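You operate a simulated robot arm through the tools that you are given. There is no shell and no other tool. Be economical: measure what you need, move in short steps, check, and stop when the job is done.

You run a simulated two-armed robot. Do the job below in one go: nothing can be reset, and whatever is moved stays where it is left.

Task
Take the black tape roll and leave it on the packing table top. Put the wide lamp from the top of the window bench on the packing table top. Pick up the gold collar bulb with one hand, pass it to the other hand and put it on the green mat of the test bench. Fetch the red plug from the top of the window bench and set it on top of the orange lamp. Put the 2 A black fuse from the top of the window bench on top of the red lamp and the 1 A black fuse on the white sheet there. Open the upper bench drawer, fetch the blue plug and set it in the inside of the upper bench drawer and shut the drawer again. Do these in any order. Set down upright: wide lamp, gold collar bulb, red plug.

It is judged by the outcome, as a careful person would: the job done as asked, and still so three seconds after it is handed in. It fails if anything else is knocked over, pushed out of place, dropped, spilled or broken. Flat cloth is picked up by pressing the open fingertips on it (5 to 10 N) and closing them slowly along it; thin cloth reads only 2 to 8 mm in the jaws.

Robot
Two 7-joint arms with two-finger grippers on one trunk, on a base that drives. Base frame: it is fixed to the floor where the robot stands at the start and does not move with it; the origin is under the middle of the robot, x ahead of it, y to its left, z up; the surface under the hand at the start is at about z = 0.8. Units: m, rad, N and s.
The left shoulder is at the start at [0.06, 0.123, 0.97], the right one opposite. With the tool pointing down near the work surface each hand reaches from about 0.34 to 0.8 m from the robot's upright axis, wherever it stands, measured 20 degrees to its own side. Places, roughly: black fuse [1, -0.75, 0.75]; black tape roll (6x6x3 cm) [0.7, 0, 0.8]; blue plug (5x5x4 cm) [0.1, 1.6, 0.8]; gold collar bulb [0.5, 0, 0.75]; green mat of the test bench (17x25 cm) [0.14, 1.52, 0.8]; inside of the upper bench drawer [-0.6, 1.3, 0.6]; orange lamp [0.75, 0, 0.75]; packing table top [-3, 0.5, 0.8]; red lamp [1.25, -0.75, 0.75]; red plug (5x5x6 cm) [0.7, -0.4, 0.8]; upper bench drawer [-0.5, 1.3, 0.7]; white sheet (13x13x1 cm) [0.8, -0.3, 0.8]; wide lamp [0.5, -0.25, 0.75]. Payload 1.47 kg a hand.
Tool frame (each hand has its own): the origin (TCP) lies between the finger pads and is the grasp point; the fingertips stand 0.016 m ahead of it; z points along the fingers, y is the line along which they close. Largest opening 0.087 m; the body of the gripper starts 0.055 m behind the TCP.
Orientation is that of the tool frame in the base frame, as [roll, pitch, yaw] about the fixed x, y, z axes, in that order (R = Rz(yaw) Ry(pitch) Rx(roll)). With the fingers straight down and closing along the base's y, the tool's x points along the base's -x, its y along +y and its z along -z.

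Tools
- The arms move only by the tool drive_tool. It takes "left_deltas", "right_deltas" or both (then of equal length, played together; a hand with none holds still); each is a list of rows, each a list of 6 numbers: the shift along the base's x, y, z in mm, then the turn, a rotation vector about the base's x, y, z in rad. In form: [[tx, ty, tz, ax, ay, az], ...]. A call has 1 to 10 rows; each row is the pose to reach, as a shift and turn from the pose commanded when the call began. "left_claw" and "right_claw" are, for a hand that has rows, the closure in counts, from 0 (fully open) to 255 (shut), set as the call begins (left out, the last holds). Rows are played at 5 a second. More than 0.05 m and 0.15 rad between two rows, or a gripper value outside its range, and nothing of the call is played. Where a pose cannot be reached the arm comes as near as it can. A force on the tool above 40 N (or 10 N above the force at the start of the call, whichever is more), or a blocked arm, ends the call early, and 0.2 s more pass. Each finger travels about 0.153 m/s and halts on what it meets, pressing with about 28 N; the grip force reading is that of the motor and also rises with nothing between the fingers. The clock runs only during rows and for 0.2 s after the last one: add rows that repeat a pose to give the fingers time. It gives the time, the measured TCP pose, the force on the tool (base axes), the opening and the grip force at its end, in the units of the frame above (readings bear some noise), with the torque about the TCP (base axes, N m) and any sound that the robot's microphone picked up.
- Cameras (640 x 400 px; columns grow to the right, rows downward): "scene" is now at [0.0641, 0.0487, 1.5177]; the picture's right is [0.67, -0.74, 0.00], its down [-0.59, -0.53, -0.61] and it looks along [0.45, 0.41, -0.80] (base axes); focal length 214 px, centre (320, 200). "left" rides on the left gripper at [0.073, -0.012, -0.09] in its tool frame; the picture's right is [0.16, 0.99, 0.00], its down [-0.72, 0.12, -0.68] and it looks along [-0.67, 0.11, 0.73] (tool axes); focal length 247 px, centre (320, 200). "right" rides on the right gripper at [0.073, 0.012, -0.09] in its tool frame; the picture's right is [-0.16, 0.99, 0.00], its down [-0.72, -0.12, -0.68] and it looks along [-0.67, -0.11, 0.73] (tool axes); focal length 247 px, centre (320, 200). There is no depth. A picture from a camera that has moved, and an enlarged one, comes with that camera's place and axes in the base frame and with its lens.
- camera(camera): a new picture of that camera. No time passes.
- raise_lower(by): slides the trunk up (or, below 0, down) by that many m; the arms and the scene camera ride with it, the base frame stays. It gives what a move gives, with no picture.
- base_move(legs): drives the robot by 1 to 6 legs, each [ahead, left, turn to the left] in m, m and rad, along the robot's own axes; the way and the turn of a leg run together, so that a leg with both is an arc; at most 1.5 m and 3.142 rad a leg. The arms and the cameras ride along, it lands a little off, and it stops where it bumps. It gives what a move gives.
- aim_head(pan, tilt): turns the head with the scene camera to pan (to the left, within 2.094 rad either way) and tilt (down, from -0.506 to 1.204), counted from straight ahead of the robot. It gives what a move gives.
- enlarge(camera, box): a new picture of the part [left, top, right, bottom] of that camera's present view, enlarged. No time passes.
- close_job(): hands the job in; it is judged then, once.

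Work in short steps. Places have to be worked out from the pictures, the camera data and where the tool is seen: move nearer, look again, correct. Check each grasp and each placing, and mend what went wrong. You have 493 turns and 244 pictures in all, those below and enlarged ones among them. Open the grippers and draw the arms clear of the work before you hand the job in, unless the task says otherwise; then end with one line.

The tools are called after "Request:" as a command line: name --argument value ..., lists and objects as JSON in quotes. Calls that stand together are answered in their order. drive_tool: Moves the arms, as the interface text tells. Its arguments: {"type":"object","properties":{"left_deltas":{"type":"array"},"left_claw":{"type":"number"},"right_deltas":{"type":"array"},"right_claw":{"type":"number"}},"required":[]} The other tools are called the same way: raise_lower (by) slides the trunk up or down; base_move (legs) drives the base; aim_head (pan, tilt) turns the head that bears the scene camera; camera (camera) takes a picture; enlarge (camera, box) takes an enlarged picture of a part of a camera's view; close_job () hands the job in.

At the start:

```text
clock: 0.0
left_position: [0.4878, 0.3291, 1.1347]
left_ee_rot: [-3.141, 0.002, -3.141]
left_contact_force: [0.3, 0.4, -0.7]
left_wrist_torque: [0.04, -0.01, -0.02]
left_finger_gap: 0.087
left_grip_force: 0.0
right_position: [0.4788, -0.1873, 1.1283]
right_ee_rot: [-3.141, 0.001, 3.141]
right_contact_force: [-0.4, -0.2, 0.4]
right_wrist_torque: [-0.01, 0.02, -0.04]
right_finger_gap: 0.087
right_grip_force: 0.0
trunk travel left (down, up): [-0.125, 0.105]
robot x, y, heading: [0.0011, -0.002, -0.002]
head pan, tilt: [0.733, 0.92]
```

scene: 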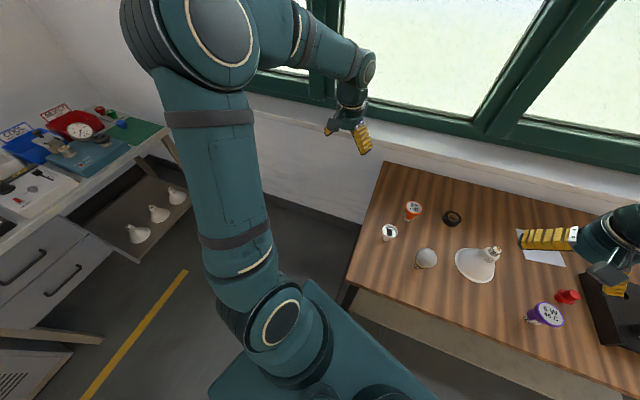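
right: 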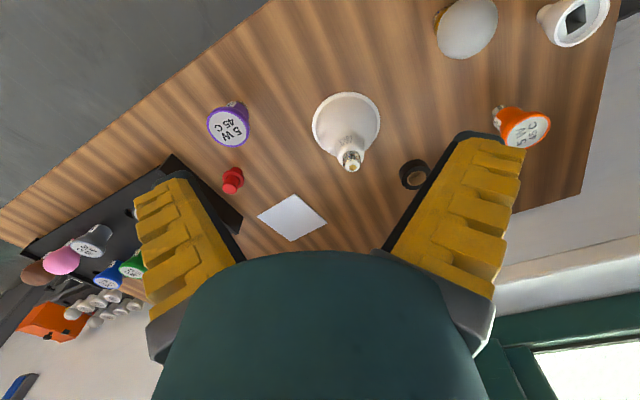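
left: 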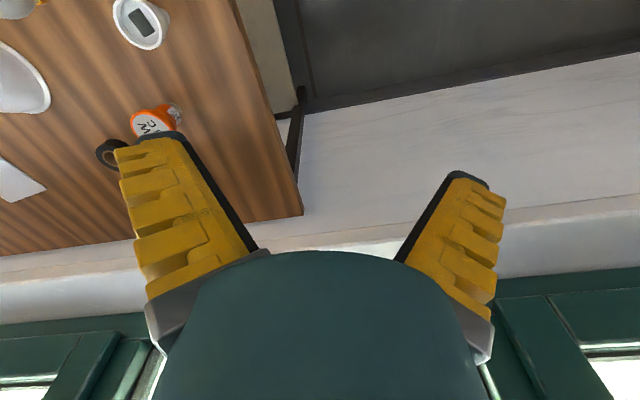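

The window bench lies ahead, with the test bench to the left. I'll aim the head at the bench to the right to see the rest of it.

Request:
aim_head --pan -0.45 --tilt 0.75

Request:
camera --camera "scene"

```text
clock: 1.4
left_position: [0.4883, 0.3295, 1.1352]
left_ee_rot: [-3.14, 0.001, -3.14]
left_contact_force: [0.3, 0.7, 0.3]
left_wrist_torque: [-0.04, 0.01, 0.03]
left_finger_gap: 0.0872
left_grip_force: 0.0
right_position: [0.4791, -0.1869, 1.1283]
right_ee_rot: [-3.141, 0.0, 3.141]
right_contact_force: [0.9, -0.4, -1.0]
right_wrist_torque: [0.01, -0.02, 0.02]
right_finger_gap: 0.0868
right_grip_force: 0.1
trunk travel left (down, up): [-0.125, 0.105]
robot x, y, heading: [-0.0002, 0.0011, 0.001]
head pan, tilt: [-0.45, 0.75]
```

```text
240 pictures are left
camera scene: at [0.0834, -0.0371, 1.531], right [-0.43, -0.9, 0.0], down [-0.61, 0.3, -0.73], along [0.66, -0.32, -0.68], focal length 214 px, centre (320, 200)
```

scene: 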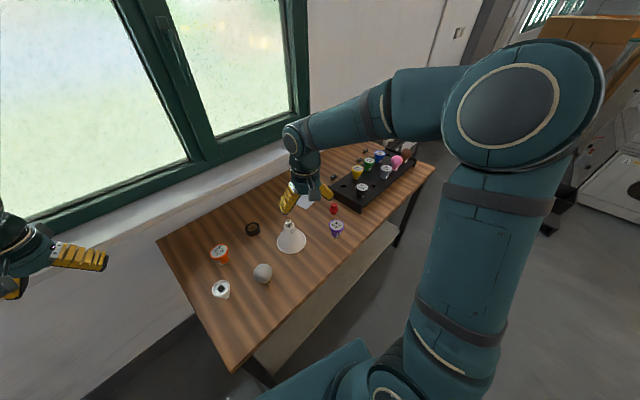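

I need finer detail on the bench items, so I'll enlarge the bench area.

Request:
enlarge --camera "scene" --box '[190, 190, 350, 310]'

Request:
enlarge --camera "scene" --box '[310, 130, 440, 230]'

Request:
enlarge --camera "right" --box '[0, 150, 240, 400]'

```text
3.33 times, centred on (270, 250) of scene
camera zoom: at [0.0834, -0.0371, 1.531], right [-0.43, -0.9, 0.0], down [-0.61, 0.3, -0.73], along [0.66, -0.32, -0.68], focal length 715 px, centre (487, 33)
```

zoom: 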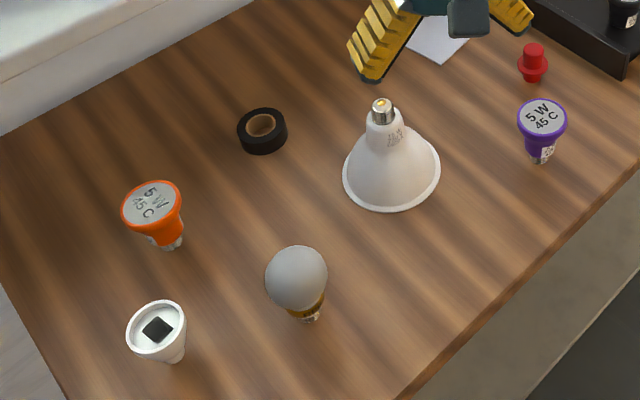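

```text
4.00 times, centred on (375, 180) of scene
camera zoom: at [0.0834, -0.0371, 1.531], right [-0.43, -0.9, 0.0], down [-0.61, 0.3, -0.73], along [0.66, -0.32, -0.68], focal length 858 px, centre (100, 280)
```

zoom: 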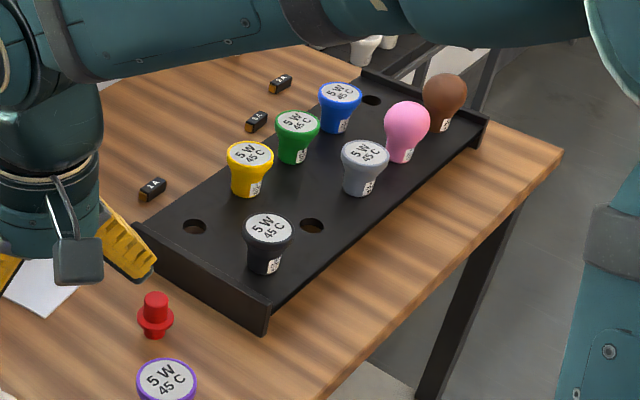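

```text
1.60 times, centred on (120, 275) of right
camera zoom: at [0.4052, -0.1747, 1.2174], right [0.16, 0.99, 0.0], down [0.72, -0.12, 0.68], along [0.67, -0.11, -0.73], focal length 395 px, centre (640, 80)
```

zoom: 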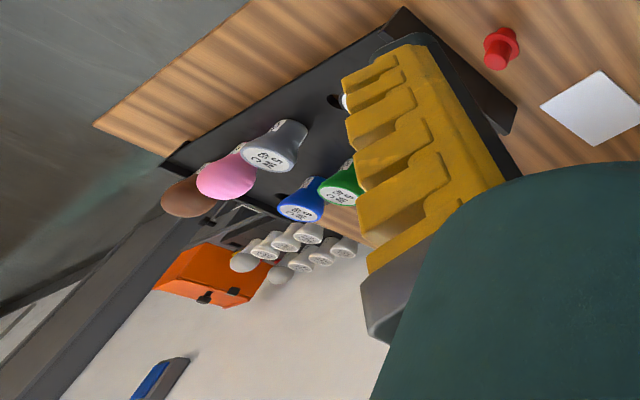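

Measured: the bench is rotated about 20° from my axes, and the red plug is near (0.706, -0.42). I'll move the right hand above it for a closer look.

Request:
drive_tool --right_deltas '[[28, -29, -20, 0, 0, 0], [56, -58, -40, 0, 0, 0], [84, -87, -60, 0, 0, 0], [112, -116, -80, 0, 0, 0], [140, -145, -100, 0, 0, 0], [168, -174, -120, 0, 0, 0], [196, -203, -140, 0, 0, 0], [221, -232, -160, 0, 0, 0], [221, -232, -160, 0, 0, 0]]' --right_claw 0

Request:
camera --camera "right"

Request:
camera --camera "scene"

```text
clock: 3.4
left_position: [0.4877, 0.3291, 1.1345]
left_ee_rot: [-3.141, -0.001, -3.141]
left_contact_force: [0.1, 1.1, -0.8]
left_wrist_torque: [0.01, -0.02, 0.04]
left_finger_gap: 0.0872
left_grip_force: 0.1
right_position: [0.6981, -0.4189, 0.9665]
right_ee_rot: [-3.14, 0.001, -3.141]
right_contact_force: [0.1, -0.5, 0.2]
right_wrist_torque: [-0.01, -0.03, 0.01]
right_finger_gap: 0.0868
right_grip_force: 0.0
trunk travel left (down, up): [-0.125, 0.105]
robot x, y, heading: [-0.0008, 0.0006, -0.005]
head pan, tilt: [-0.45, 0.75]
```

```text
236 pictures are left
camera right: at [0.6256, -0.4062, 1.0561], right [0.16, 0.99, 0.0], down [0.72, -0.12, 0.68], along [0.67, -0.11, -0.73], focal length 247 px, centre (320, 200)
```

right: 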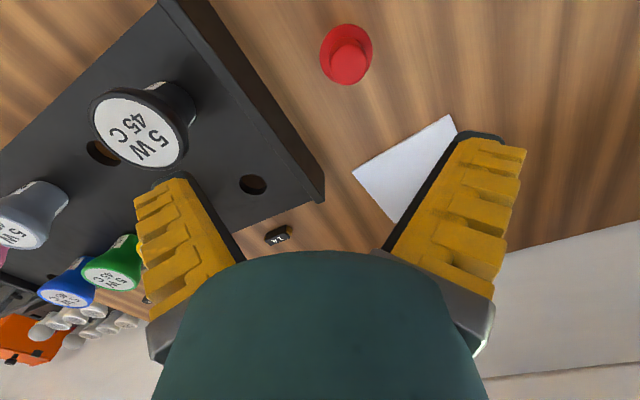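

```text
235 pictures are left
camera scene: at [0.0824, -0.0365, 1.5312], right [-0.44, -0.9, 0.0], down [-0.61, 0.3, -0.73], along [0.66, -0.32, -0.68], focal length 214 px, centre (320, 200)
```

scene: 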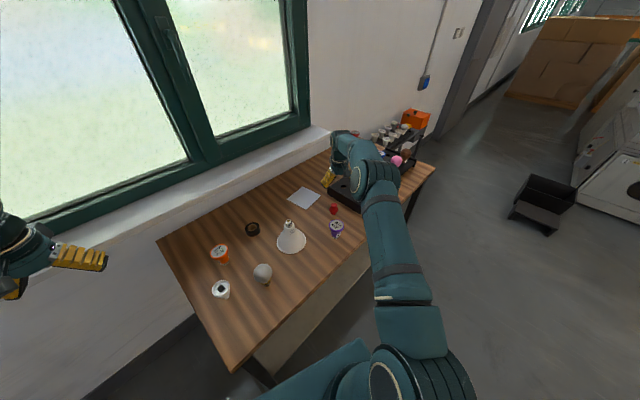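

Cross-checking the two views puts the bench top at about z=0.80 and the plug at (0.678, -0.395) with its top near 0.86. I'll go above it and look again.

Request:
drive_tool --right_deltas '[[-10, 12, -20, 0, 0, 0], [-20, 24, -50, 0, 0, 0], [-20, 24, -50, 0, 0, 0]]'

Request:
camera --camera "right"

Request:
enlarge --camera "scene" --box '[290, 170, 370, 250]'

```text
clock: 4.2
left_position: [0.4877, 0.3292, 1.135]
left_ee_rot: [3.141, 0.0, -3.141]
left_contact_force: [-0.9, 0.0, 0.9]
left_wrist_torque: [-0.01, -0.01, -0.02]
left_finger_gap: 0.0871
left_grip_force: 0.1
right_position: [0.678, -0.3964, 0.9159]
right_ee_rot: [-3.14, -0.001, 3.141]
right_contact_force: [0.0, 0.1, -0.3]
right_wrist_torque: [0.0, 0.0, -0.02]
right_finger_gap: 0.0871
right_grip_force: 0.1
trunk travel left (down, up): [-0.125, 0.105]
robot x, y, heading: [-0.0012, -0.0004, 0.001]
head pan, tilt: [-0.45, 0.75]
```

```text
234 pictures are left
camera right: at [0.6047, -0.3833, 1.0056], right [0.16, 0.99, 0.0], down [0.72, -0.12, 0.68], along [0.67, -0.11, -0.73], focal length 247 px, centre (320, 200)
```

right: 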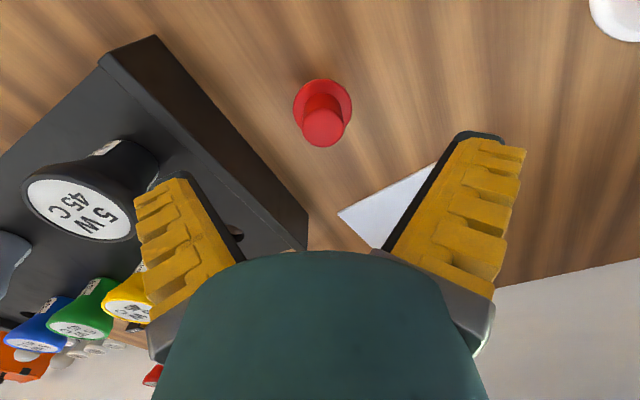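

```text
5.00 times, centred on (330, 210) of scene
camera zoom: at [0.083, -0.037, 1.5311], right [-0.44, -0.9, 0.0], down [-0.61, 0.3, -0.73], along [0.66, -0.32, -0.68], focal length 1072 px, centre (270, 150)
```

zoom: 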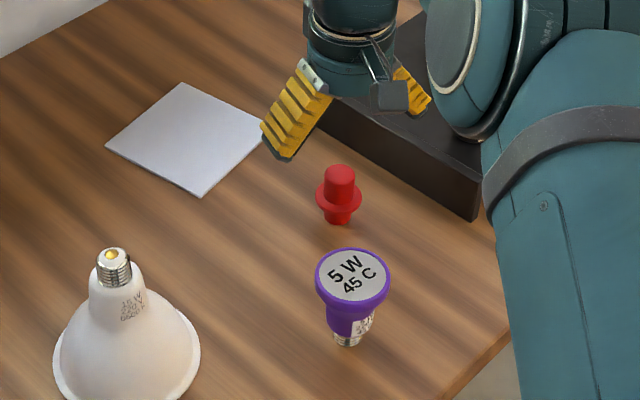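

The plug is at (0.677, -0.3935), and the rack edge is close on the right. I'll narrow the jaws a little and descend to the knob.

Request:
drive_tool --right_deltas '[[0, 2, 0, 0, 0, 0], [-1, 3, -30, 0, 0, 0], [-1, 3, -50, 0, 0, 0], [-1, 3, -65, 0, 0, 0], [-1, 3, -65, 0, 0, 0]]' --right_claw 75

Request:
camera --camera "right"

```text
clock: 5.4
left_position: [0.4872, 0.3282, 1.1344]
left_ee_rot: [-3.139, 0.0, -3.141]
left_contact_force: [-0.3, -0.1, 0.3]
left_wrist_torque: [-0.02, -0.05, 0.01]
left_finger_gap: 0.0871
left_grip_force: 0.1
right_position: [0.68, -0.3919, 0.8538]
right_ee_rot: [-3.141, 0.0, 3.141]
right_contact_force: [-0.8, -0.1, -0.2]
right_wrist_torque: [-0.01, -0.02, 0.02]
right_finger_gap: 0.066
right_grip_force: 3.1
trunk travel left (down, up): [-0.125, 0.105]
robot x, y, heading: [0.002, 0.0019, 0.003]
head pan, tilt: [-0.45, 0.75]
```

```text
232 pictures are left
camera right: at [0.606, -0.3801, 0.9424], right [0.16, 0.99, 0.0], down [0.72, -0.12, 0.68], along [0.67, -0.11, -0.73], focal length 247 px, centre (320, 200)
```

right: 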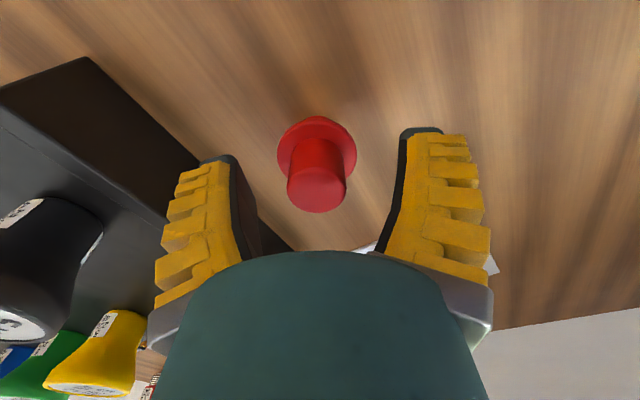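

The knob sits between the pads, so I'll close on it.

Request:
drive_tool --right_deltas '[[-2, 0, -3, 0, 0, 0], [-2, 0, -3, 0, 0, 0], [-2, 0, -3, 0, 0, 0], [-2, 0, -3, 0, 0, 0]]' --right_claw 255

Request:
drive_tool --right_deltas '[[0, 0, 40, 0, 0, 0], [0, 0, 80, 0, 0, 0], [0, 0, 120, 0, 0, 0]]'

Request:
camera --camera "right"

```text
clock: 6.4
left_position: [0.4881, 0.3286, 1.1349]
left_ee_rot: [-3.14, -0.001, -3.14]
left_contact_force: [0.1, 0.2, 0.7]
left_wrist_torque: [0.01, 0.02, 0.0]
left_finger_gap: 0.0869
left_grip_force: 0.0
right_position: [0.6784, -0.3914, 0.8513]
right_ee_rot: [-3.141, 0.003, -3.139]
right_contact_force: [6.4, -0.5, 9.4]
right_wrist_torque: [-0.01, -0.3, -0.04]
right_finger_gap: 0.0191
right_grip_force: 28.0
trunk travel left (down, up): [-0.125, 0.105]
robot x, y, heading: [0.0004, -0.0036, -0.001]
head pan, tilt: [-0.45, 0.75]
```

```text
clock: 7.2
left_position: [0.4876, 0.3294, 1.1343]
left_ee_rot: [-3.14, -0.001, -3.141]
left_contact_force: [0.0, 1.0, -0.6]
left_wrist_torque: [-0.02, -0.02, 0.02]
left_finger_gap: 0.0868
left_grip_force: 0.1
right_position: [0.6739, -0.3901, 0.9699]
right_ee_rot: [-3.14, 0.002, 3.141]
right_contact_force: [-0.1, -0.4, -0.1]
right_wrist_torque: [-0.03, 0.01, 0.01]
right_finger_gap: 0.0154
right_grip_force: 27.8
trunk travel left (down, up): [-0.125, 0.105]
robot x, y, heading: [-0.0002, -0.0006, 0.003]
head pan, tilt: [-0.45, 0.75]
```

```text
231 pictures are left
camera right: at [0.6011, -0.3782, 1.0589], right [0.16, 0.99, 0.0], down [0.72, -0.12, 0.68], along [0.67, -0.11, -0.73], focal length 247 px, centre (320, 200)
```

right: 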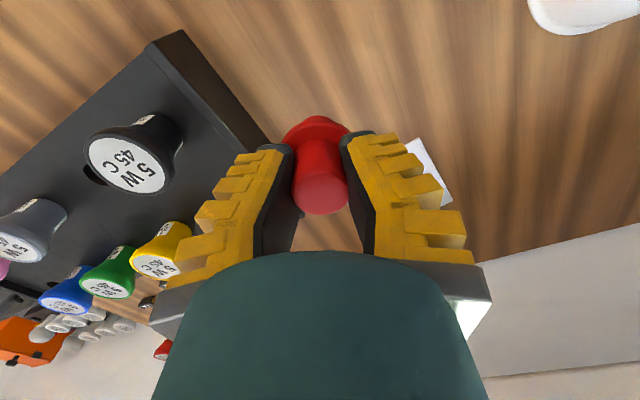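

The gap reads smaller than the knob looks, so I'll check the grip with an enlarged picture before moving on.

Request:
enlarge --camera "right" --box '[240, 100, 400, 260]'

Request:
enlarge --camera "scene" --box '[280, 140, 380, 240]'

```text
2.50 times, centred on (320, 180) of right
camera zoom: at [0.6011, -0.3782, 1.0589], right [0.16, 0.99, 0.0], down [0.72, -0.12, 0.68], along [0.67, -0.11, -0.73], focal length 617 px, centre (320, 250)
```

zoom: 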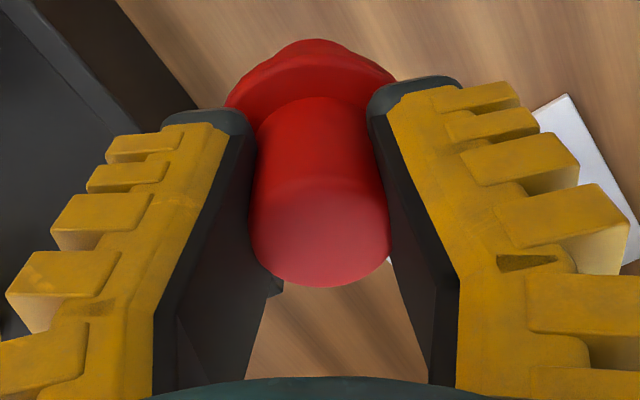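

```text
4.00 times, centred on (330, 190) of scene
camera zoom: at [0.0825, -0.0367, 1.5311], right [-0.44, -0.9, 0.0], down [-0.61, 0.3, -0.73], along [0.66, -0.32, -0.68], focal length 858 px, centre (280, 240)
```

zoom: 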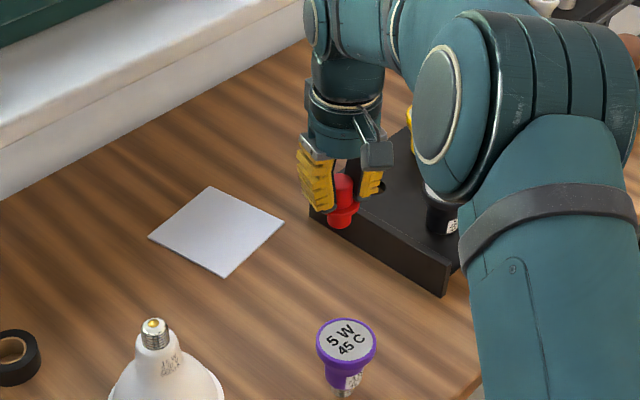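

The plug is held firmly and is slightly soft. I'll lift it and carry it over near the orange lamp, which I estimate at (0.63, 0.096) with its top around z=0.875.

Request:
drive_tool --right_deltas '[[0, 0, 45, 0, 0, 0], [0, 20, 85, 0, 0, 0], [-5, 65, 90, 0, 0, 0], [-10, 112, 90, 0, 0, 0], [-15, 160, 90, 0, 0, 0], [-20, 208, 90, 0, 0, 0], [-25, 256, 90, 0, 0, 0], [-30, 304, 90, 0, 0, 0], [-35, 352, 90, 0, 0, 0], [-40, 400, 90, 0, 0, 0]]'

Request:
camera --camera "right"

```text
clock: 9.4
left_position: [0.488, 0.3314, 1.1349]
left_ee_rot: [-3.14, 0.0, 3.141]
left_contact_force: [0.1, 0.1, -1.2]
left_wrist_torque: [-0.02, 0.02, -0.02]
left_finger_gap: 0.0872
left_grip_force: 0.1
right_position: [0.6372, 0.0092, 1.0598]
right_ee_rot: [-3.14, 0.0, 3.14]
right_contact_force: [0.1, -0.7, -0.4]
right_wrist_torque: [-0.03, -0.02, -0.02]
right_finger_gap: 0.0148
right_grip_force: 28.3
trunk travel left (down, up): [-0.125, 0.105]
robot x, y, heading: [-0.003, 0.0, -0.002]
head pan, tilt: [-0.45, 0.75]
```

```text
228 pictures are left
camera right: at [0.5633, 0.0209, 1.1495], right [0.16, 0.99, 0.0], down [0.72, -0.12, 0.68], along [0.67, -0.11, -0.73], focal length 247 px, centre (320, 200)
```

right: 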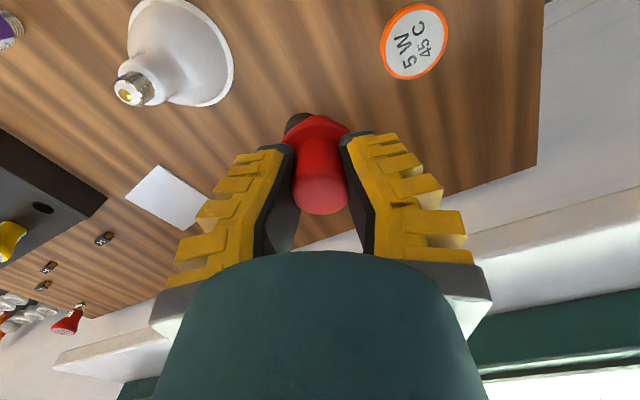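

The orange lamp face comes out at about (0.629, 0.102). I'll move the plug over it, stop about 35 mm above, and look.

Request:
drive_tool --right_deltas '[[-4, 45, 0, 0, 0, 0], [-7, 93, 0, 0, 0, 0], [-7, 93, -45, 0, 0, 0], [-7, 93, -95, 0, 0, 0], [-7, 93, -95, 0, 0, 0]]'

Request:
camera --camera "right"

Request:
enlarge --camera "scene" --box '[170, 190, 270, 290]'

```text
clock: 10.6
left_position: [0.4883, 0.3287, 1.135]
left_ee_rot: [-3.141, -0.001, -3.141]
left_contact_force: [0.1, -1.1, 0.0]
left_wrist_torque: [0.0, 0.0, -0.01]
left_finger_gap: 0.087
left_grip_force: 0.0
right_position: [0.6311, 0.1009, 0.9632]
right_ee_rot: [-3.141, 0.0, -3.141]
right_contact_force: [-0.1, -0.6, -0.3]
right_wrist_torque: [0.01, 0.01, -0.01]
right_finger_gap: 0.0143
right_grip_force: 28.0
trunk travel left (down, up): [-0.125, 0.105]
robot x, y, heading: [-0.0015, -0.0015, -0.002]
head pan, tilt: [-0.45, 0.75]
```

```text
227 pictures are left
camera right: at [0.5575, 0.113, 1.0531], right [0.16, 0.99, 0.0], down [0.72, -0.12, 0.68], along [0.67, -0.11, -0.73], focal length 247 px, centre (320, 200)
```

right: 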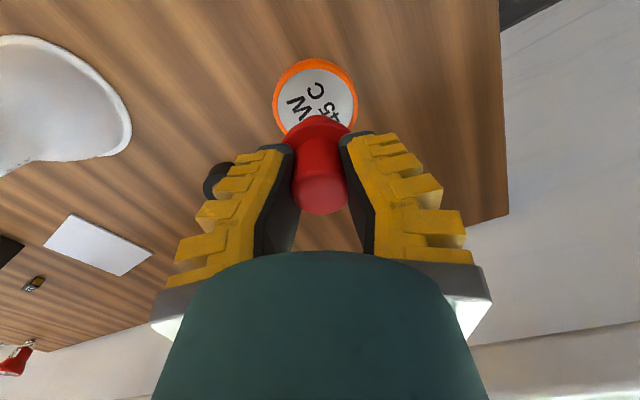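

```text
4.00 times, centred on (220, 240) of scene
camera zoom: at [0.083, -0.0375, 1.5311], right [-0.44, -0.9, 0.0], down [-0.61, 0.3, -0.73], along [0.66, -0.32, -0.68], focal length 858 px, centre (720, 40)
```

zoom: 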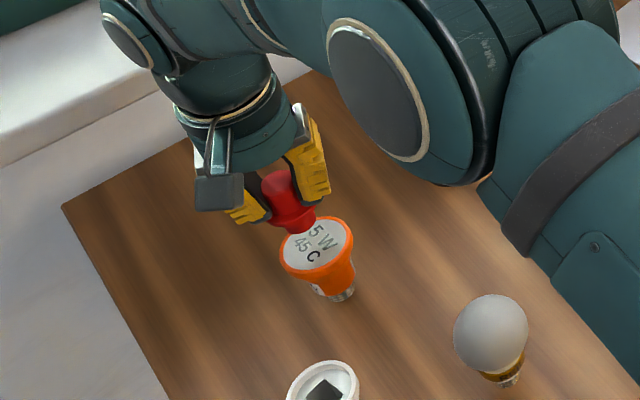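

The face centre is about (0.626, 0.099). I'll shift slightly and lower to just above contact.

Request:
drive_tool --right_deltas '[[-5, -2, -10, 0, 0, 0], [-5, -2, -20, 0, 0, 0], [-5, -2, -32, 0, 0, 0], [-5, -2, -32, 0, 0, 0]]'

Request:
camera --camera "right"

Request:
enlarge --camera "scene" --box '[190, 210, 260, 280]'

```text
clock: 11.6
left_position: [0.4879, 0.3288, 1.1354]
left_ee_rot: [3.141, 0.002, 3.141]
left_contact_force: [0.0, -1.5, -0.1]
left_wrist_torque: [0.01, -0.03, 0.01]
left_finger_gap: 0.087
left_grip_force: 0.1
right_position: [0.6264, 0.1004, 0.9366]
right_ee_rot: [3.14, 0.005, 3.141]
right_contact_force: [-0.7, -0.6, 23.6]
right_wrist_torque: [-0.03, -0.02, -0.02]
right_finger_gap: 0.0163
right_grip_force: 28.1
trunk travel left (down, up): [-0.125, 0.105]
robot x, y, heading: [0.0003, -0.0036, 0.0]
head pan, tilt: [-0.45, 0.75]
```

```text
225 pictures are left
camera right: at [0.552, 0.1115, 1.0249], right [0.16, 0.99, 0.0], down [0.72, -0.12, 0.68], along [0.68, -0.11, -0.73], focal length 247 px, centre (320, 200)
```

right: 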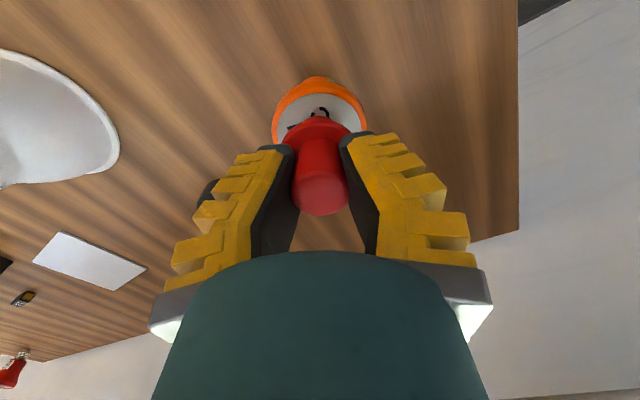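

```text
5.71 times, centred on (225, 245) of scene
camera zoom: at [0.0816, -0.0375, 1.5314], right [-0.44, -0.9, 0.0], down [-0.61, 0.3, -0.73], along [0.66, -0.32, -0.68], focal length 1226 px, centre (863, -57)
```

zoom: 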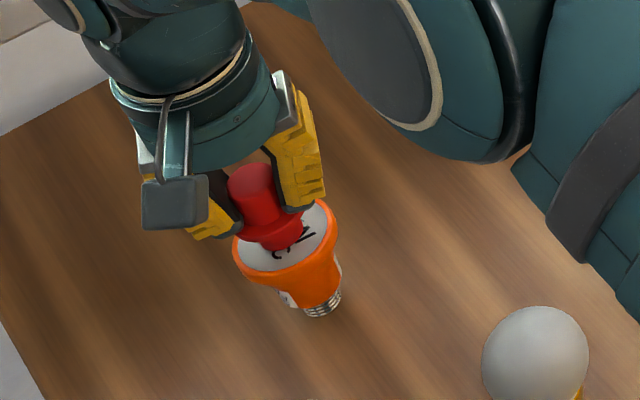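

Contact came at TCP z≈0.937 with 23 N. I'll ease up about 4 mm so the plug just rests, then check the force.

Request:
drive_tool --right_deltas '[[0, 0, 3, 0, 0, 0], [0, 0, 4, 0, 0, 0]]'

```text
clock: 12.2
left_position: [0.4878, 0.3281, 1.1352]
left_ee_rot: [3.139, -0.001, -3.141]
left_contact_force: [-0.3, 0.6, 0.2]
left_wrist_torque: [0.01, 0.03, 0.01]
left_finger_gap: 0.0871
left_grip_force: 0.1
right_position: [0.625, 0.0969, 0.9361]
right_ee_rot: [3.141, -0.001, -3.14]
right_contact_force: [1.9, 0.7, 10.5]
right_wrist_torque: [0.1, -0.17, -0.01]
right_finger_gap: 0.0169
right_grip_force: 28.0
trunk travel left (down, up): [-0.125, 0.105]
robot x, y, heading: [0.0015, 0.0029, 0.001]
head pan, tilt: [-0.45, 0.75]
```

It still pushes with 10 N. I'll ease up 2 mm more and then open the fingers partway.

Request:
drive_tool --right_deltas '[[0, 0, 2, 0, 0, 0], [0, 0, 2, 0, 0, 0]]'

Request:
drive_tool --right_deltas '[[0, 0, 0, 0, 0, 0], [0, 0, 0, 0, 0, 0], [0, 0, 0, 0, 0, 0]]' --right_claw 110

Request:
camera --camera "right"

```text
clock: 12.8
left_position: [0.4887, 0.3297, 1.135]
left_ee_rot: [3.139, -0.001, -3.141]
left_contact_force: [0.6, 0.3, -0.5]
left_wrist_torque: [0.0, -0.04, 0.03]
left_finger_gap: 0.0871
left_grip_force: 0.0
right_position: [0.6264, 0.0982, 0.9383]
right_ee_rot: [3.14, -0.001, -3.141]
right_contact_force: [0.2, -0.5, -0.5]
right_wrist_torque: [0.0, 0.0, -0.01]
right_finger_gap: 0.0165
right_grip_force: 28.0
trunk travel left (down, up): [-0.125, 0.105]
robot x, y, heading: [-0.0023, -0.001, -0.003]
head pan, tilt: [-0.45, 0.75]
```

```text
clock: 13.6
left_position: [0.4878, 0.329, 1.1349]
left_ee_rot: [3.141, 0.001, 3.141]
left_contact_force: [-0.7, -0.3, 0.0]
left_wrist_torque: [0.02, 0.01, 0.0]
left_finger_gap: 0.0871
left_grip_force: 0.0
right_position: [0.6259, 0.0986, 0.9389]
right_ee_rot: [-3.14, 0.0, 3.141]
right_contact_force: [1.0, -0.6, -0.9]
right_wrist_torque: [-0.01, 0.02, 0.0]
right_finger_gap: 0.0546
right_grip_force: 3.9
trunk travel left (down, up): [-0.125, 0.105]
robot x, y, heading: [-0.0027, 0.0006, -0.002]
head pan, tilt: [-0.45, 0.75]
```

```text
223 pictures are left
camera right: at [0.5519, 0.111, 1.0279], right [0.16, 0.99, 0.0], down [0.72, -0.12, 0.68], along [0.67, -0.11, -0.73], focal length 247 px, centre (320, 200)
```

right: 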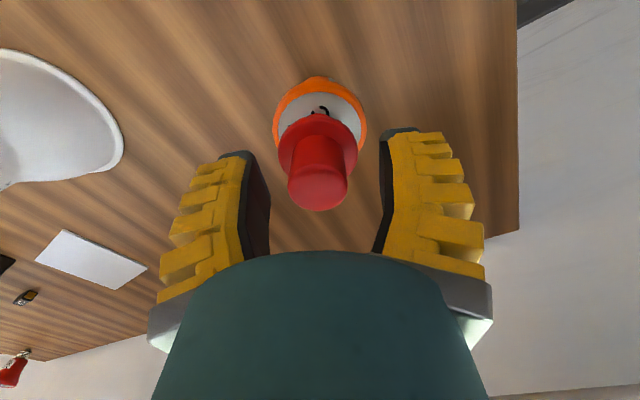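

The plug stands on the lamp. I'll withdraw straight up and check.

Request:
drive_tool --right_deltas '[[0, 0, 25, 0, 0, 0], [0, 0, 65, 0, 0, 0], [0, 0, 110, 0, 0, 0], [0, -45, 120, 0, 0, 0], [0, -95, 120, 0, 0, 0], [0, -140, 120, 0, 0, 0], [0, -140, 120, 0, 0, 0]]'

Request:
enlarge --camera "scene" --box '[170, 180, 330, 300]'

Request:
camera --camera "right"

```text
clock: 15.2
left_position: [0.4876, 0.33, 1.1348]
left_ee_rot: [3.141, 0.001, -3.141]
left_contact_force: [-0.8, 0.9, 0.2]
left_wrist_torque: [-0.02, 0.03, 0.01]
left_finger_gap: 0.0869
left_grip_force: 0.1
right_position: [0.6244, -0.041, 1.0593]
right_ee_rot: [-3.141, 0.001, -3.141]
right_contact_force: [0.0, 0.7, 0.5]
right_wrist_torque: [-0.03, 0.04, 0.03]
right_finger_gap: 0.0546
right_grip_force: 4.0
trunk travel left (down, up): [-0.125, 0.105]
robot x, y, heading: [-0.0001, -0.0014, 0.004]
head pan, tilt: [-0.45, 0.75]
```

```text
3.33 times, centred on (250, 240) of scene
camera zoom: at [0.0835, -0.0362, 1.531], right [-0.44, -0.9, 0.0], down [-0.61, 0.3, -0.73], along [0.66, -0.32, -0.68], focal length 715 px, centre (553, 67)
```

zoom: 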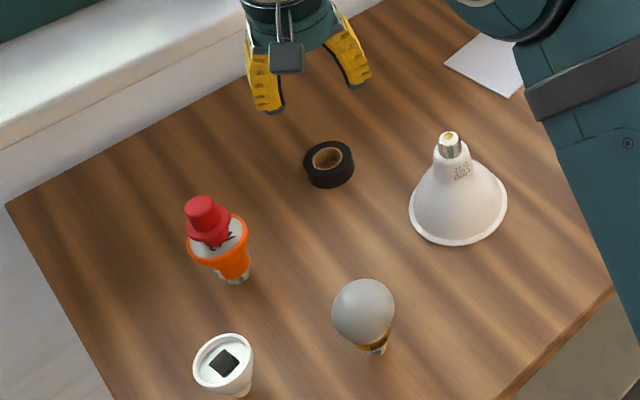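

```text
221 pictures are left
camera right: at [0.5509, -0.0289, 1.1496], right [0.16, 0.99, 0.0], down [0.72, -0.11, 0.68], along [0.67, -0.11, -0.73], focal length 247 px, centre (320, 200)
```

right: 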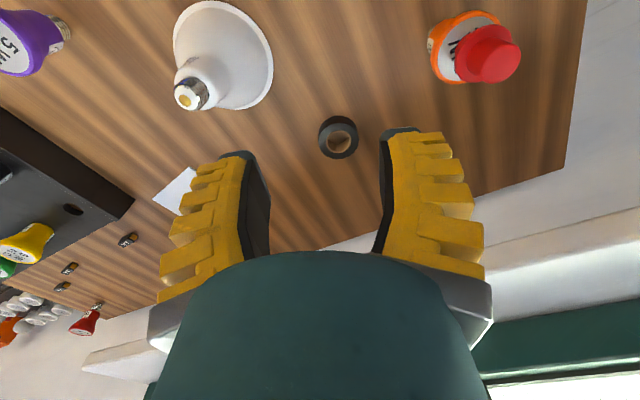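

The plug stands on the orange lamp. The fuses and the red lamp are on the far right of the bench, so I'll raise the hand, back off, align with the bench and drive right.

Request:
drive_tool --right_deltas '[[-30, -30, 25, 0, 0, 0], [-60, -60, 50, 0, 0, 0], [-90, -90, 75, 0, 0, 0], [-130, -110, 90, 0, 0, 0]]' --right_claw 0

Request:
base_move --legs '[[-0.12, 0, 0], [0, 0, 0.357], [0, -1.0, 0]]'

Request:
aim_head --pan -0.1 --tilt 0.75

Request:
camera --camera "scene"

Request:
camera --camera "right"

```text
clock: 16.2
left_position: [0.4859, 0.328, 1.1347]
left_ee_rot: [-3.141, 0.001, 3.141]
left_contact_force: [-0.2, 0.1, 0.0]
left_wrist_torque: [0.01, -0.01, -0.03]
left_finger_gap: 0.0869
left_grip_force: 0.1
right_position: [0.4937, -0.1516, 1.1472]
right_ee_rot: [3.141, 0.002, 3.141]
right_contact_force: [-0.4, -0.7, -0.1]
right_wrist_torque: [0.0, -0.04, -0.01]
right_finger_gap: 0.0873
right_grip_force: 0.0
trunk travel left (down, up): [-0.125, 0.105]
robot x, y, heading: [-0.0004, 0.0038, 0.002]
head pan, tilt: [-0.45, 0.75]
```

```text
clock: 27.4
left_position: [0.5806, -0.4851, 1.1343]
left_ee_rot: [3.14, -0.001, -2.801]
left_contact_force: [0.3, -0.6, -0.5]
left_wrist_torque: [0.0, 0.0, 0.02]
left_finger_gap: 0.087
left_grip_force: 0.1
right_position: [0.7488, -0.9356, 1.1466]
right_ee_rot: [3.141, 0.0, -2.799]
right_contact_force: [-0.1, 0.2, 0.2]
right_wrist_torque: [0.0, 0.01, 0.0]
right_finger_gap: 0.087
right_grip_force: 0.2
trunk travel left (down, up): [-0.125, 0.105]
robot x, y, heading: [0.2329, -0.9594, 0.345]
head pan, tilt: [-0.45, 0.75]
```

```text
clock: 28.2
left_position: [0.5815, -0.4859, 1.1355]
left_ee_rot: [-3.141, 0.0, -2.801]
left_contact_force: [0.0, 0.2, 0.0]
left_wrist_torque: [0.01, -0.02, -0.02]
left_finger_gap: 0.0872
left_grip_force: 0.1
right_position: [0.7471, -0.9355, 1.1475]
right_ee_rot: [3.14, 0.002, -2.802]
right_contact_force: [-0.2, -0.3, 0.7]
right_wrist_torque: [0.02, -0.03, -0.02]
right_finger_gap: 0.0868
right_grip_force: 0.0
trunk travel left (down, up): [-0.125, 0.105]
robot x, y, heading: [0.2308, -0.9575, 0.342]
head pan, tilt: [-0.099, 0.75]
```

```text
220 pictures are left
camera scene: at [0.3194, -0.9373, 1.531], right [0.24, -0.97, 0.0], down [-0.66, -0.16, -0.73], along [0.71, 0.17, -0.68], focal length 214 px, centre (320, 200)
```

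scene: 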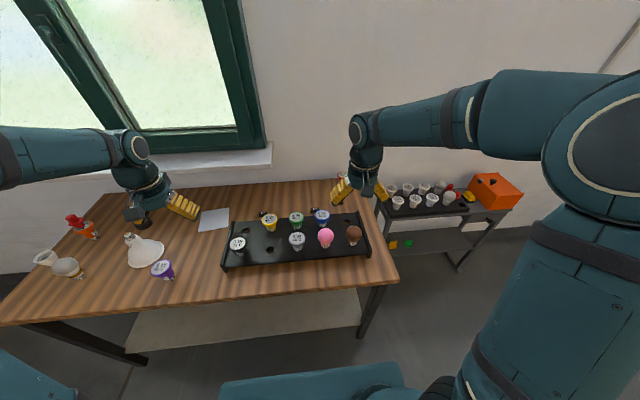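

```text
219 pictures are left
camera right: at [0.6745, -0.9482, 1.2366], right [-0.18, 0.98, 0.0], down [0.72, 0.13, 0.68], along [0.67, 0.12, -0.73], focal length 247 px, centre (320, 200)
```

right: 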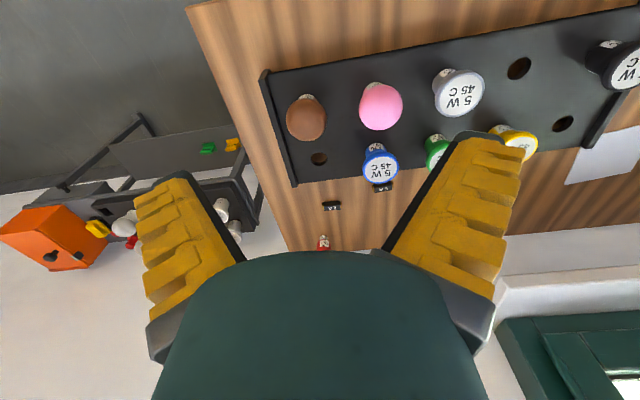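

The robot is aligned, with about 0.12 m between base and bench edge. I'll creep forward 0.09 m and enlarge the views of the fuses and red lamp.

Request:
base_move --legs '[[0.09, 0, 0.015]]'

Request:
drive_tool --right_deltas '[[-20, -40, 0, 0, 0, 0], [-40, -80, 0, 0, 0, 0], [-60, -120, 10, 0, 0, 0]]'

Request:
enlarge --camera "right" --box '[280, 100, 480, 260]'

Request:
enlarge --camera "scene" --box '[240, 150, 400, 270]'

```text
clock: 29.4
left_position: [0.659, -0.4486, 1.1346]
left_ee_rot: [-3.141, 0.001, -2.786]
left_contact_force: [0.9, 0.8, 0.3]
left_wrist_torque: [-0.02, 0.02, 0.03]
left_finger_gap: 0.0871
left_grip_force: 0.0
right_position: [0.8333, -0.8968, 1.1466]
right_ee_rot: [-3.141, 0.0, -2.785]
right_contact_force: [0.3, 0.4, -0.6]
right_wrist_torque: [0.02, 0.01, -0.02]
right_finger_gap: 0.0871
right_grip_force: 0.1
trunk travel left (down, up): [-0.125, 0.105]
robot x, y, heading: [0.3148, -0.9264, 0.36]
head pan, tilt: [-0.099, 0.75]
```

```text
clock: 30.2
left_position: [0.655, -0.4508, 1.1358]
left_ee_rot: [3.139, 0.001, -2.786]
left_contact_force: [-0.6, -0.8, 0.0]
left_wrist_torque: [0.02, -0.03, -0.02]
left_finger_gap: 0.0869
left_grip_force: 0.1
right_position: [0.7723, -1.0186, 1.1572]
right_ee_rot: [-3.141, 0.001, -2.784]
right_contact_force: [-0.3, -0.1, 0.1]
right_wrist_torque: [0.03, -0.02, -0.01]
right_finger_gap: 0.0871
right_grip_force: 0.1
trunk travel left (down, up): [-0.125, 0.105]
robot x, y, heading: [0.3102, -0.9266, 0.354]
head pan, tilt: [-0.099, 0.75]
```

```text
2.50 times, centred on (380, 180) of right
camera zoom: at [0.6986, -1.0315, 1.2466], right [-0.2, 0.98, 0.0], down [0.72, 0.14, 0.68], along [0.67, 0.14, -0.73], focal length 617 px, centre (170, 250)
```

zoom: 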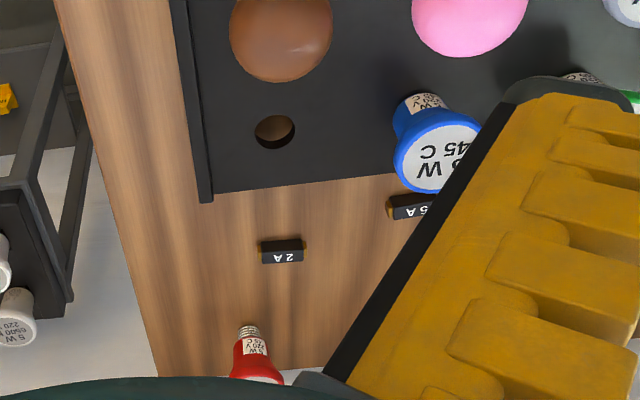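

```text
3.33 times, centred on (320, 210) of scene
camera zoom: at [0.402, -0.9068, 1.5312], right [0.25, -0.97, 0.0], down [-0.66, -0.17, -0.73], along [0.71, 0.19, -0.68], focal length 715 px, centre (320, 167)
```

zoom: 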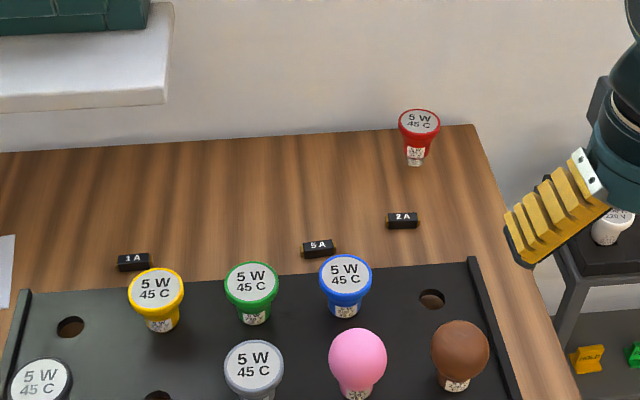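

From the overhead view, 2A is the rightmost fuse at (1.081, -0.842) and 1A the leftmost at (0.919, -0.516). The red lamp stands upright at about (1.21, -0.84) with its face near z=0.88. The lamp is far, so I'll grasp 2A with the tool tilted 0.5 rad forward, moving in high first.

Request:
drive_tool --right_deltas '[[35, 20, -8, 0.025, -0.067, 0], [70, 40, -16, 0.05, -0.134, 0], [105, 60, -24, 0.075, -0.2, 0], [140, 80, -32, 0.1, -0.268, 0], [175, 100, -40, 0.125, -0.335, 0], [210, 120, -48, 0.15, -0.4, 0], [245, 140, -60, 0.174, -0.469, 0], [280, 160, -80, 0.174, -0.469, 0], [309, 177, -110, 0.174, -0.469, 0], [309, 177, -110, 0.174, -0.469, 0]]'

Request:
camera --camera "right"

```text
clock: 32.4
left_position: [0.657, -0.4502, 1.1352]
left_ee_rot: [3.141, 0.0, -2.787]
left_contact_force: [-0.7, 0.2, 0.8]
left_wrist_torque: [-0.01, 0.0, 0.01]
left_finger_gap: 0.0871
left_grip_force: 0.0
right_position: [1.0809, -0.8406, 1.049]
right_ee_rot: [3.141, 0.502, -2.786]
right_contact_force: [-0.5, -0.6, -0.5]
right_wrist_torque: [0.01, 0.0, 0.0]
right_finger_gap: 0.0869
right_grip_force: 0.1
trunk travel left (down, up): [-0.125, 0.105]
robot x, y, heading: [0.3179, -0.9324, 0.357]
head pan, tilt: [-0.099, 0.75]
```

```text
216 pictures are left
camera right: at [0.9767, -0.8647, 1.092], right [-0.21, 0.97, 0.08], down [0.33, 0.0, 0.94], along [0.92, 0.23, -0.32], focal length 247 px, centre (320, 200)
```

right: 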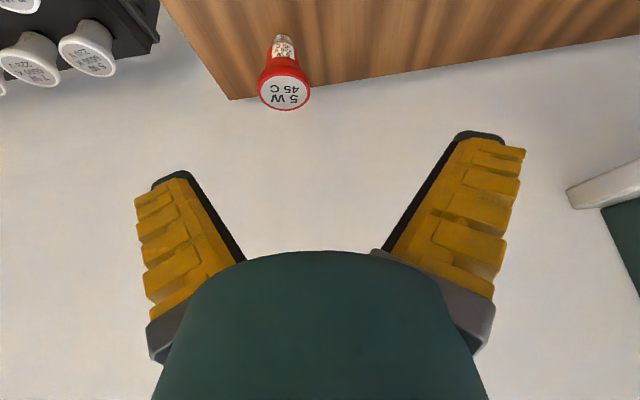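

The lamp is confirmed at (1.208, -0.838). I'll test whether this tilt reaches above the lamp before grasping.

Request:
drive_tool --right_deltas '[[45, 0, -15, 0, 0, 0], [90, 0, -30, 0, 0, 0], [128, 2, -45, 0, 0, 0], [128, 2, -45, 0, 0, 0]]'

```text
clock: 33.4
left_position: [0.6569, -0.4498, 1.1348]
left_ee_rot: [-3.14, 0.0, -2.786]
left_contact_force: [-0.3, 0.4, 0.8]
left_wrist_torque: [0.0, -0.03, -0.01]
left_finger_gap: 0.0871
left_grip_force: 0.1
right_position: [1.1935, -0.8436, 1.0007]
right_ee_rot: [-3.142, 0.499, -2.784]
right_contact_force: [0.0, 1.1, 0.1]
right_wrist_torque: [0.03, -0.01, 0.01]
right_finger_gap: 0.0871
right_grip_force: 0.1
right hand out of reach, approached as far as the arm can: row 3, 4
trunk travel left (down, up): [-0.125, 0.105]
robot x, y, heading: [0.3156, -0.9241, 0.355]
head pan, tilt: [-0.099, 0.75]
```

It's about 15 mm short at z=1.0; raising the trunk should gain that reach. I'll pull the hand back above the fuse and raise the trunk by 0.09.

Request:
drive_tool --right_deltas '[[-40, 0, 0, 0, 0, 0], [-80, 1, 0, 0, 0, 0], [-110, 2, 0, 0, 0, 0]]'

Request:
raise_lower --by 0.09

Request:
enlarge --camera "scene" --box '[240, 150, 400, 270]'

```text
clock: 34.2
left_position: [0.6557, -0.4497, 1.1369]
left_ee_rot: [-3.14, 0.002, -2.786]
left_contact_force: [-0.1, 1.1, 1.5]
left_wrist_torque: [0.0, -0.04, -0.01]
left_finger_gap: 0.0869
left_grip_force: 0.0
right_position: [1.0853, -0.8429, 1.003]
right_ee_rot: [-3.141, 0.504, -2.787]
right_contact_force: [0.1, -1.0, 0.4]
right_wrist_torque: [-0.01, -0.02, -0.02]
right_finger_gap: 0.087
right_grip_force: 0.0
trunk travel left (down, up): [-0.125, 0.105]
robot x, y, heading: [0.3187, -0.9297, 0.357]
head pan, tilt: [-0.099, 0.75]
```

```text
clock: 35.4
left_position: [0.6581, -0.4492, 1.2241]
left_ee_rot: [3.142, 0.0, -2.784]
left_contact_force: [-0.4, -0.3, 0.7]
left_wrist_torque: [0.01, 0.04, 0.0]
left_finger_gap: 0.0871
left_grip_force: 0.0
right_position: [1.0858, -0.843, 1.0911]
right_ee_rot: [-3.139, 0.499, -2.783]
right_contact_force: [-0.6, -0.5, 0.3]
right_wrist_torque: [-0.02, -0.01, 0.0]
right_finger_gap: 0.087
right_grip_force: 0.1
trunk travel left (down, up): [-0.215, 0.015]
robot x, y, heading: [0.3128, -0.9273, 0.352]
head pan, tilt: [-0.099, 0.75]
```

```text
3.33 times, centred on (320, 210) of scene
camera zoom: at [0.4039, -0.905, 1.6209], right [0.25, -0.97, 0.0], down [-0.66, -0.17, -0.73], along [0.71, 0.19, -0.68], focal length 715 px, centre (320, 167)
```

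zoom: 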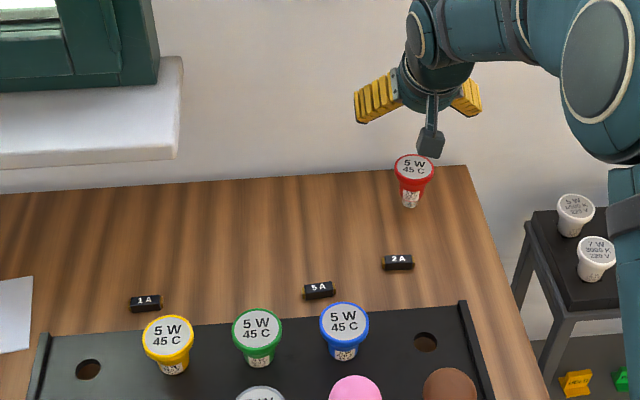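

2A is re-measured at (1.080, -0.840). To keep the wrist camera clear of the rack edge I'll cut the tilt to 0.25 rad for the grasp, descend to z≈0.90 and look.

Request:
drive_tool --right_deltas '[[0, 1, -40, -0.043, 0.117, 0], [-3, 2, -85, -0.087, 0.2345, 0], [-4, 2, -130, -0.087, 0.2345, 0], [-4, 2, -170, -0.087, 0.2345, 0], [-4, 2, -190, -0.087, 0.2345, 0], [-4, 2, -190, -0.087, 0.2345, 0]]' --right_claw 40

Request:
camera --camera "right"

Request:
enlarge --camera "scene" --box '[240, 150, 400, 270]'

```text
clock: 36.8
left_position: [0.6583, -0.4492, 1.2248]
left_ee_rot: [3.141, 0.0, -2.785]
left_contact_force: [0.0, -0.6, -0.6]
left_wrist_torque: [-0.02, 0.01, 0.0]
left_finger_gap: 0.0869
left_grip_force: 0.1
right_position: [1.0798, -0.8437, 0.9041]
right_ee_rot: [3.14, 0.25, -2.785]
right_contact_force: [-0.5, 0.5, -0.4]
right_wrist_torque: [-0.02, -0.04, 0.03]
right_finger_gap: 0.0764
right_grip_force: 1.6
trunk travel left (down, up): [-0.215, 0.015]
robot x, y, heading: [0.3175, -0.9257, 0.359]
head pan, tilt: [-0.099, 0.75]
```

```text
214 pictures are left
camera right: at [0.9877, -0.8644, 0.972], right [-0.2, 0.98, 0.04], down [0.54, 0.08, 0.84], along [0.82, 0.19, -0.54], focal length 247 px, centre (320, 200)
```

right: 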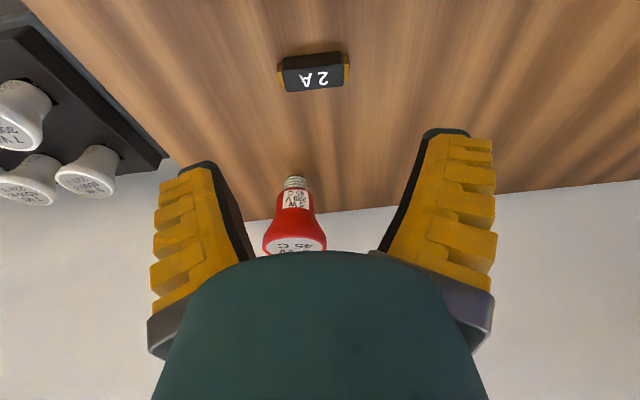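

```text
3.33 times, centred on (320, 210) of scene
camera zoom: at [0.4037, -0.905, 1.6211], right [0.25, -0.97, 0.0], down [-0.66, -0.17, -0.73], along [0.71, 0.19, -0.68], focal length 715 px, centre (320, 167)
```

zoom: 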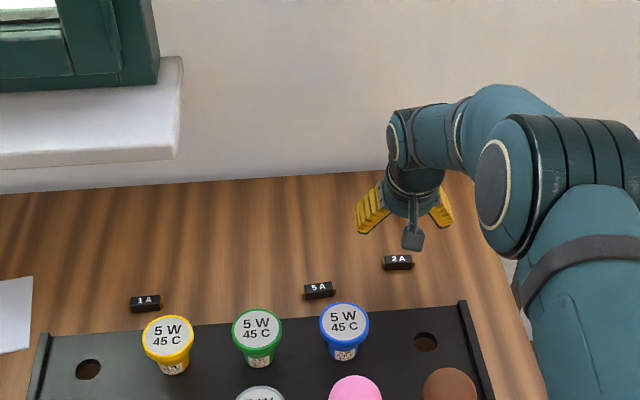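

The fuse is well aligned under the jaws. I'll descend to TCP z≈0.824.

Request:
drive_tool --right_deltas '[[2, 1, -30, 0, 0, 0], [2, 1, -55, 0, 0, 0], [2, 1, -70, 0, 0, 0], [2, 1, -80, 0, 0, 0], [2, 1, -80, 0, 0, 0]]'

Request:
camera --camera "right"

```text
clock: 38.0
left_position: [0.6584, -0.4496, 1.2253]
left_ee_rot: [3.141, 0.0, -2.786]
left_contact_force: [0.1, 0.6, 0.1]
left_wrist_torque: [-0.02, 0.02, -0.02]
left_finger_gap: 0.0869
left_grip_force: 0.0
right_position: [1.0821, -0.842, 0.8221]
right_ee_rot: [3.14, 0.252, -2.785]
right_contact_force: [-1.3, 0.1, -0.2]
right_wrist_torque: [0.0, 0.03, 0.0]
right_finger_gap: 0.0763
right_grip_force: 1.9
trunk travel left (down, up): [-0.215, 0.015]
robot x, y, heading: [0.313, -0.9312, 0.355]
head pan, tilt: [-0.099, 0.75]
```

```text
212 pictures are left
camera right: at [0.9908, -0.8619, 0.8912], right [-0.2, 0.98, 0.04], down [0.54, 0.08, 0.84], along [0.82, 0.19, -0.54], focal length 247 px, centre (320, 200)
```

right: 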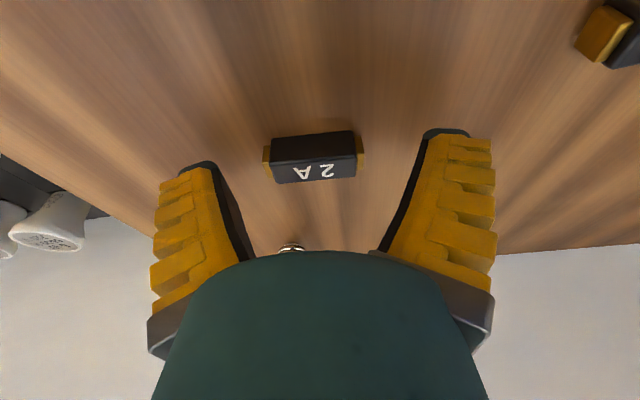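

The fuse sits between the tips, so I'll close and lift a little.

Request:
drive_tool --right_deltas '[[0, 0, 0, 0, 0, 0], [0, 0, 0, 0, 0, 0], [0, 0, 0, 0, 0, 0], [0, 0, 0, 0, 0, 0]]' --right_claw 255

Request:
drive_tool --right_deltas '[[0, 0, 20, 0, 0, 0], [0, 0, 60, 0, 0, 0], [0, 0, 100, 0, 0, 0]]'

Request:
camera --camera "right"

```text
clock: 39.0
left_position: [0.658, -0.4502, 1.2252]
left_ee_rot: [-3.141, 0.001, -2.786]
left_contact_force: [0.0, -0.1, 0.1]
left_wrist_torque: [-0.03, 0.02, 0.02]
left_finger_gap: 0.0872
left_grip_force: 0.0
right_position: [1.083, -0.8412, 0.8231]
right_ee_rot: [-3.14, 0.252, -2.787]
right_contact_force: [0.5, -1.9, 5.6]
right_wrist_torque: [-0.05, 0.01, 0.0]
right_finger_gap: 0.0384
right_grip_force: 28.1
trunk travel left (down, up): [-0.215, 0.015]
robot x, y, heading: [0.3161, -0.9265, 0.355]
head pan, tilt: [-0.099, 0.75]
```

```text
clock: 39.8
left_position: [0.6568, -0.4497, 1.2242]
left_ee_rot: [3.141, -0.001, -2.786]
left_contact_force: [0.3, -0.4, 0.3]
left_wrist_torque: [0.02, -0.01, 0.01]
left_finger_gap: 0.087
left_grip_force: 0.1
right_position: [1.0805, -0.8388, 0.9234]
right_ee_rot: [-3.141, 0.248, -2.785]
right_contact_force: [-0.6, 0.4, -0.3]
right_wrist_torque: [0.03, 0.01, 0.01]
right_finger_gap: 0.0365
right_grip_force: 28.7
trunk travel left (down, up): [-0.215, 0.015]
robot x, y, heading: [0.3148, -0.9252, 0.356]
head pan, tilt: [-0.099, 0.75]
```

```text
211 pictures are left
camera right: at [0.9884, -0.8603, 0.9916], right [-0.2, 0.98, 0.04], down [0.54, 0.08, 0.84], along [0.82, 0.19, -0.54], focal length 247 px, centre (320, 200)
```

right: 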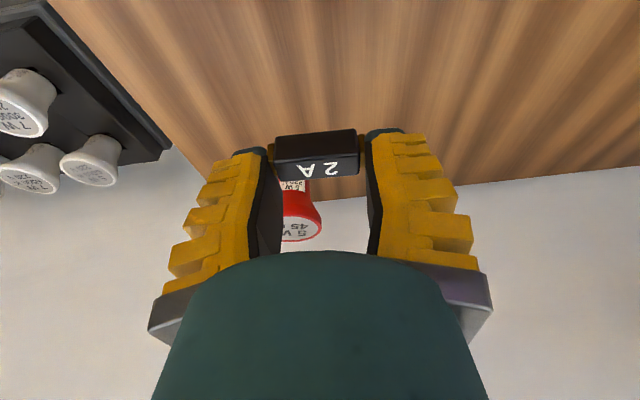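

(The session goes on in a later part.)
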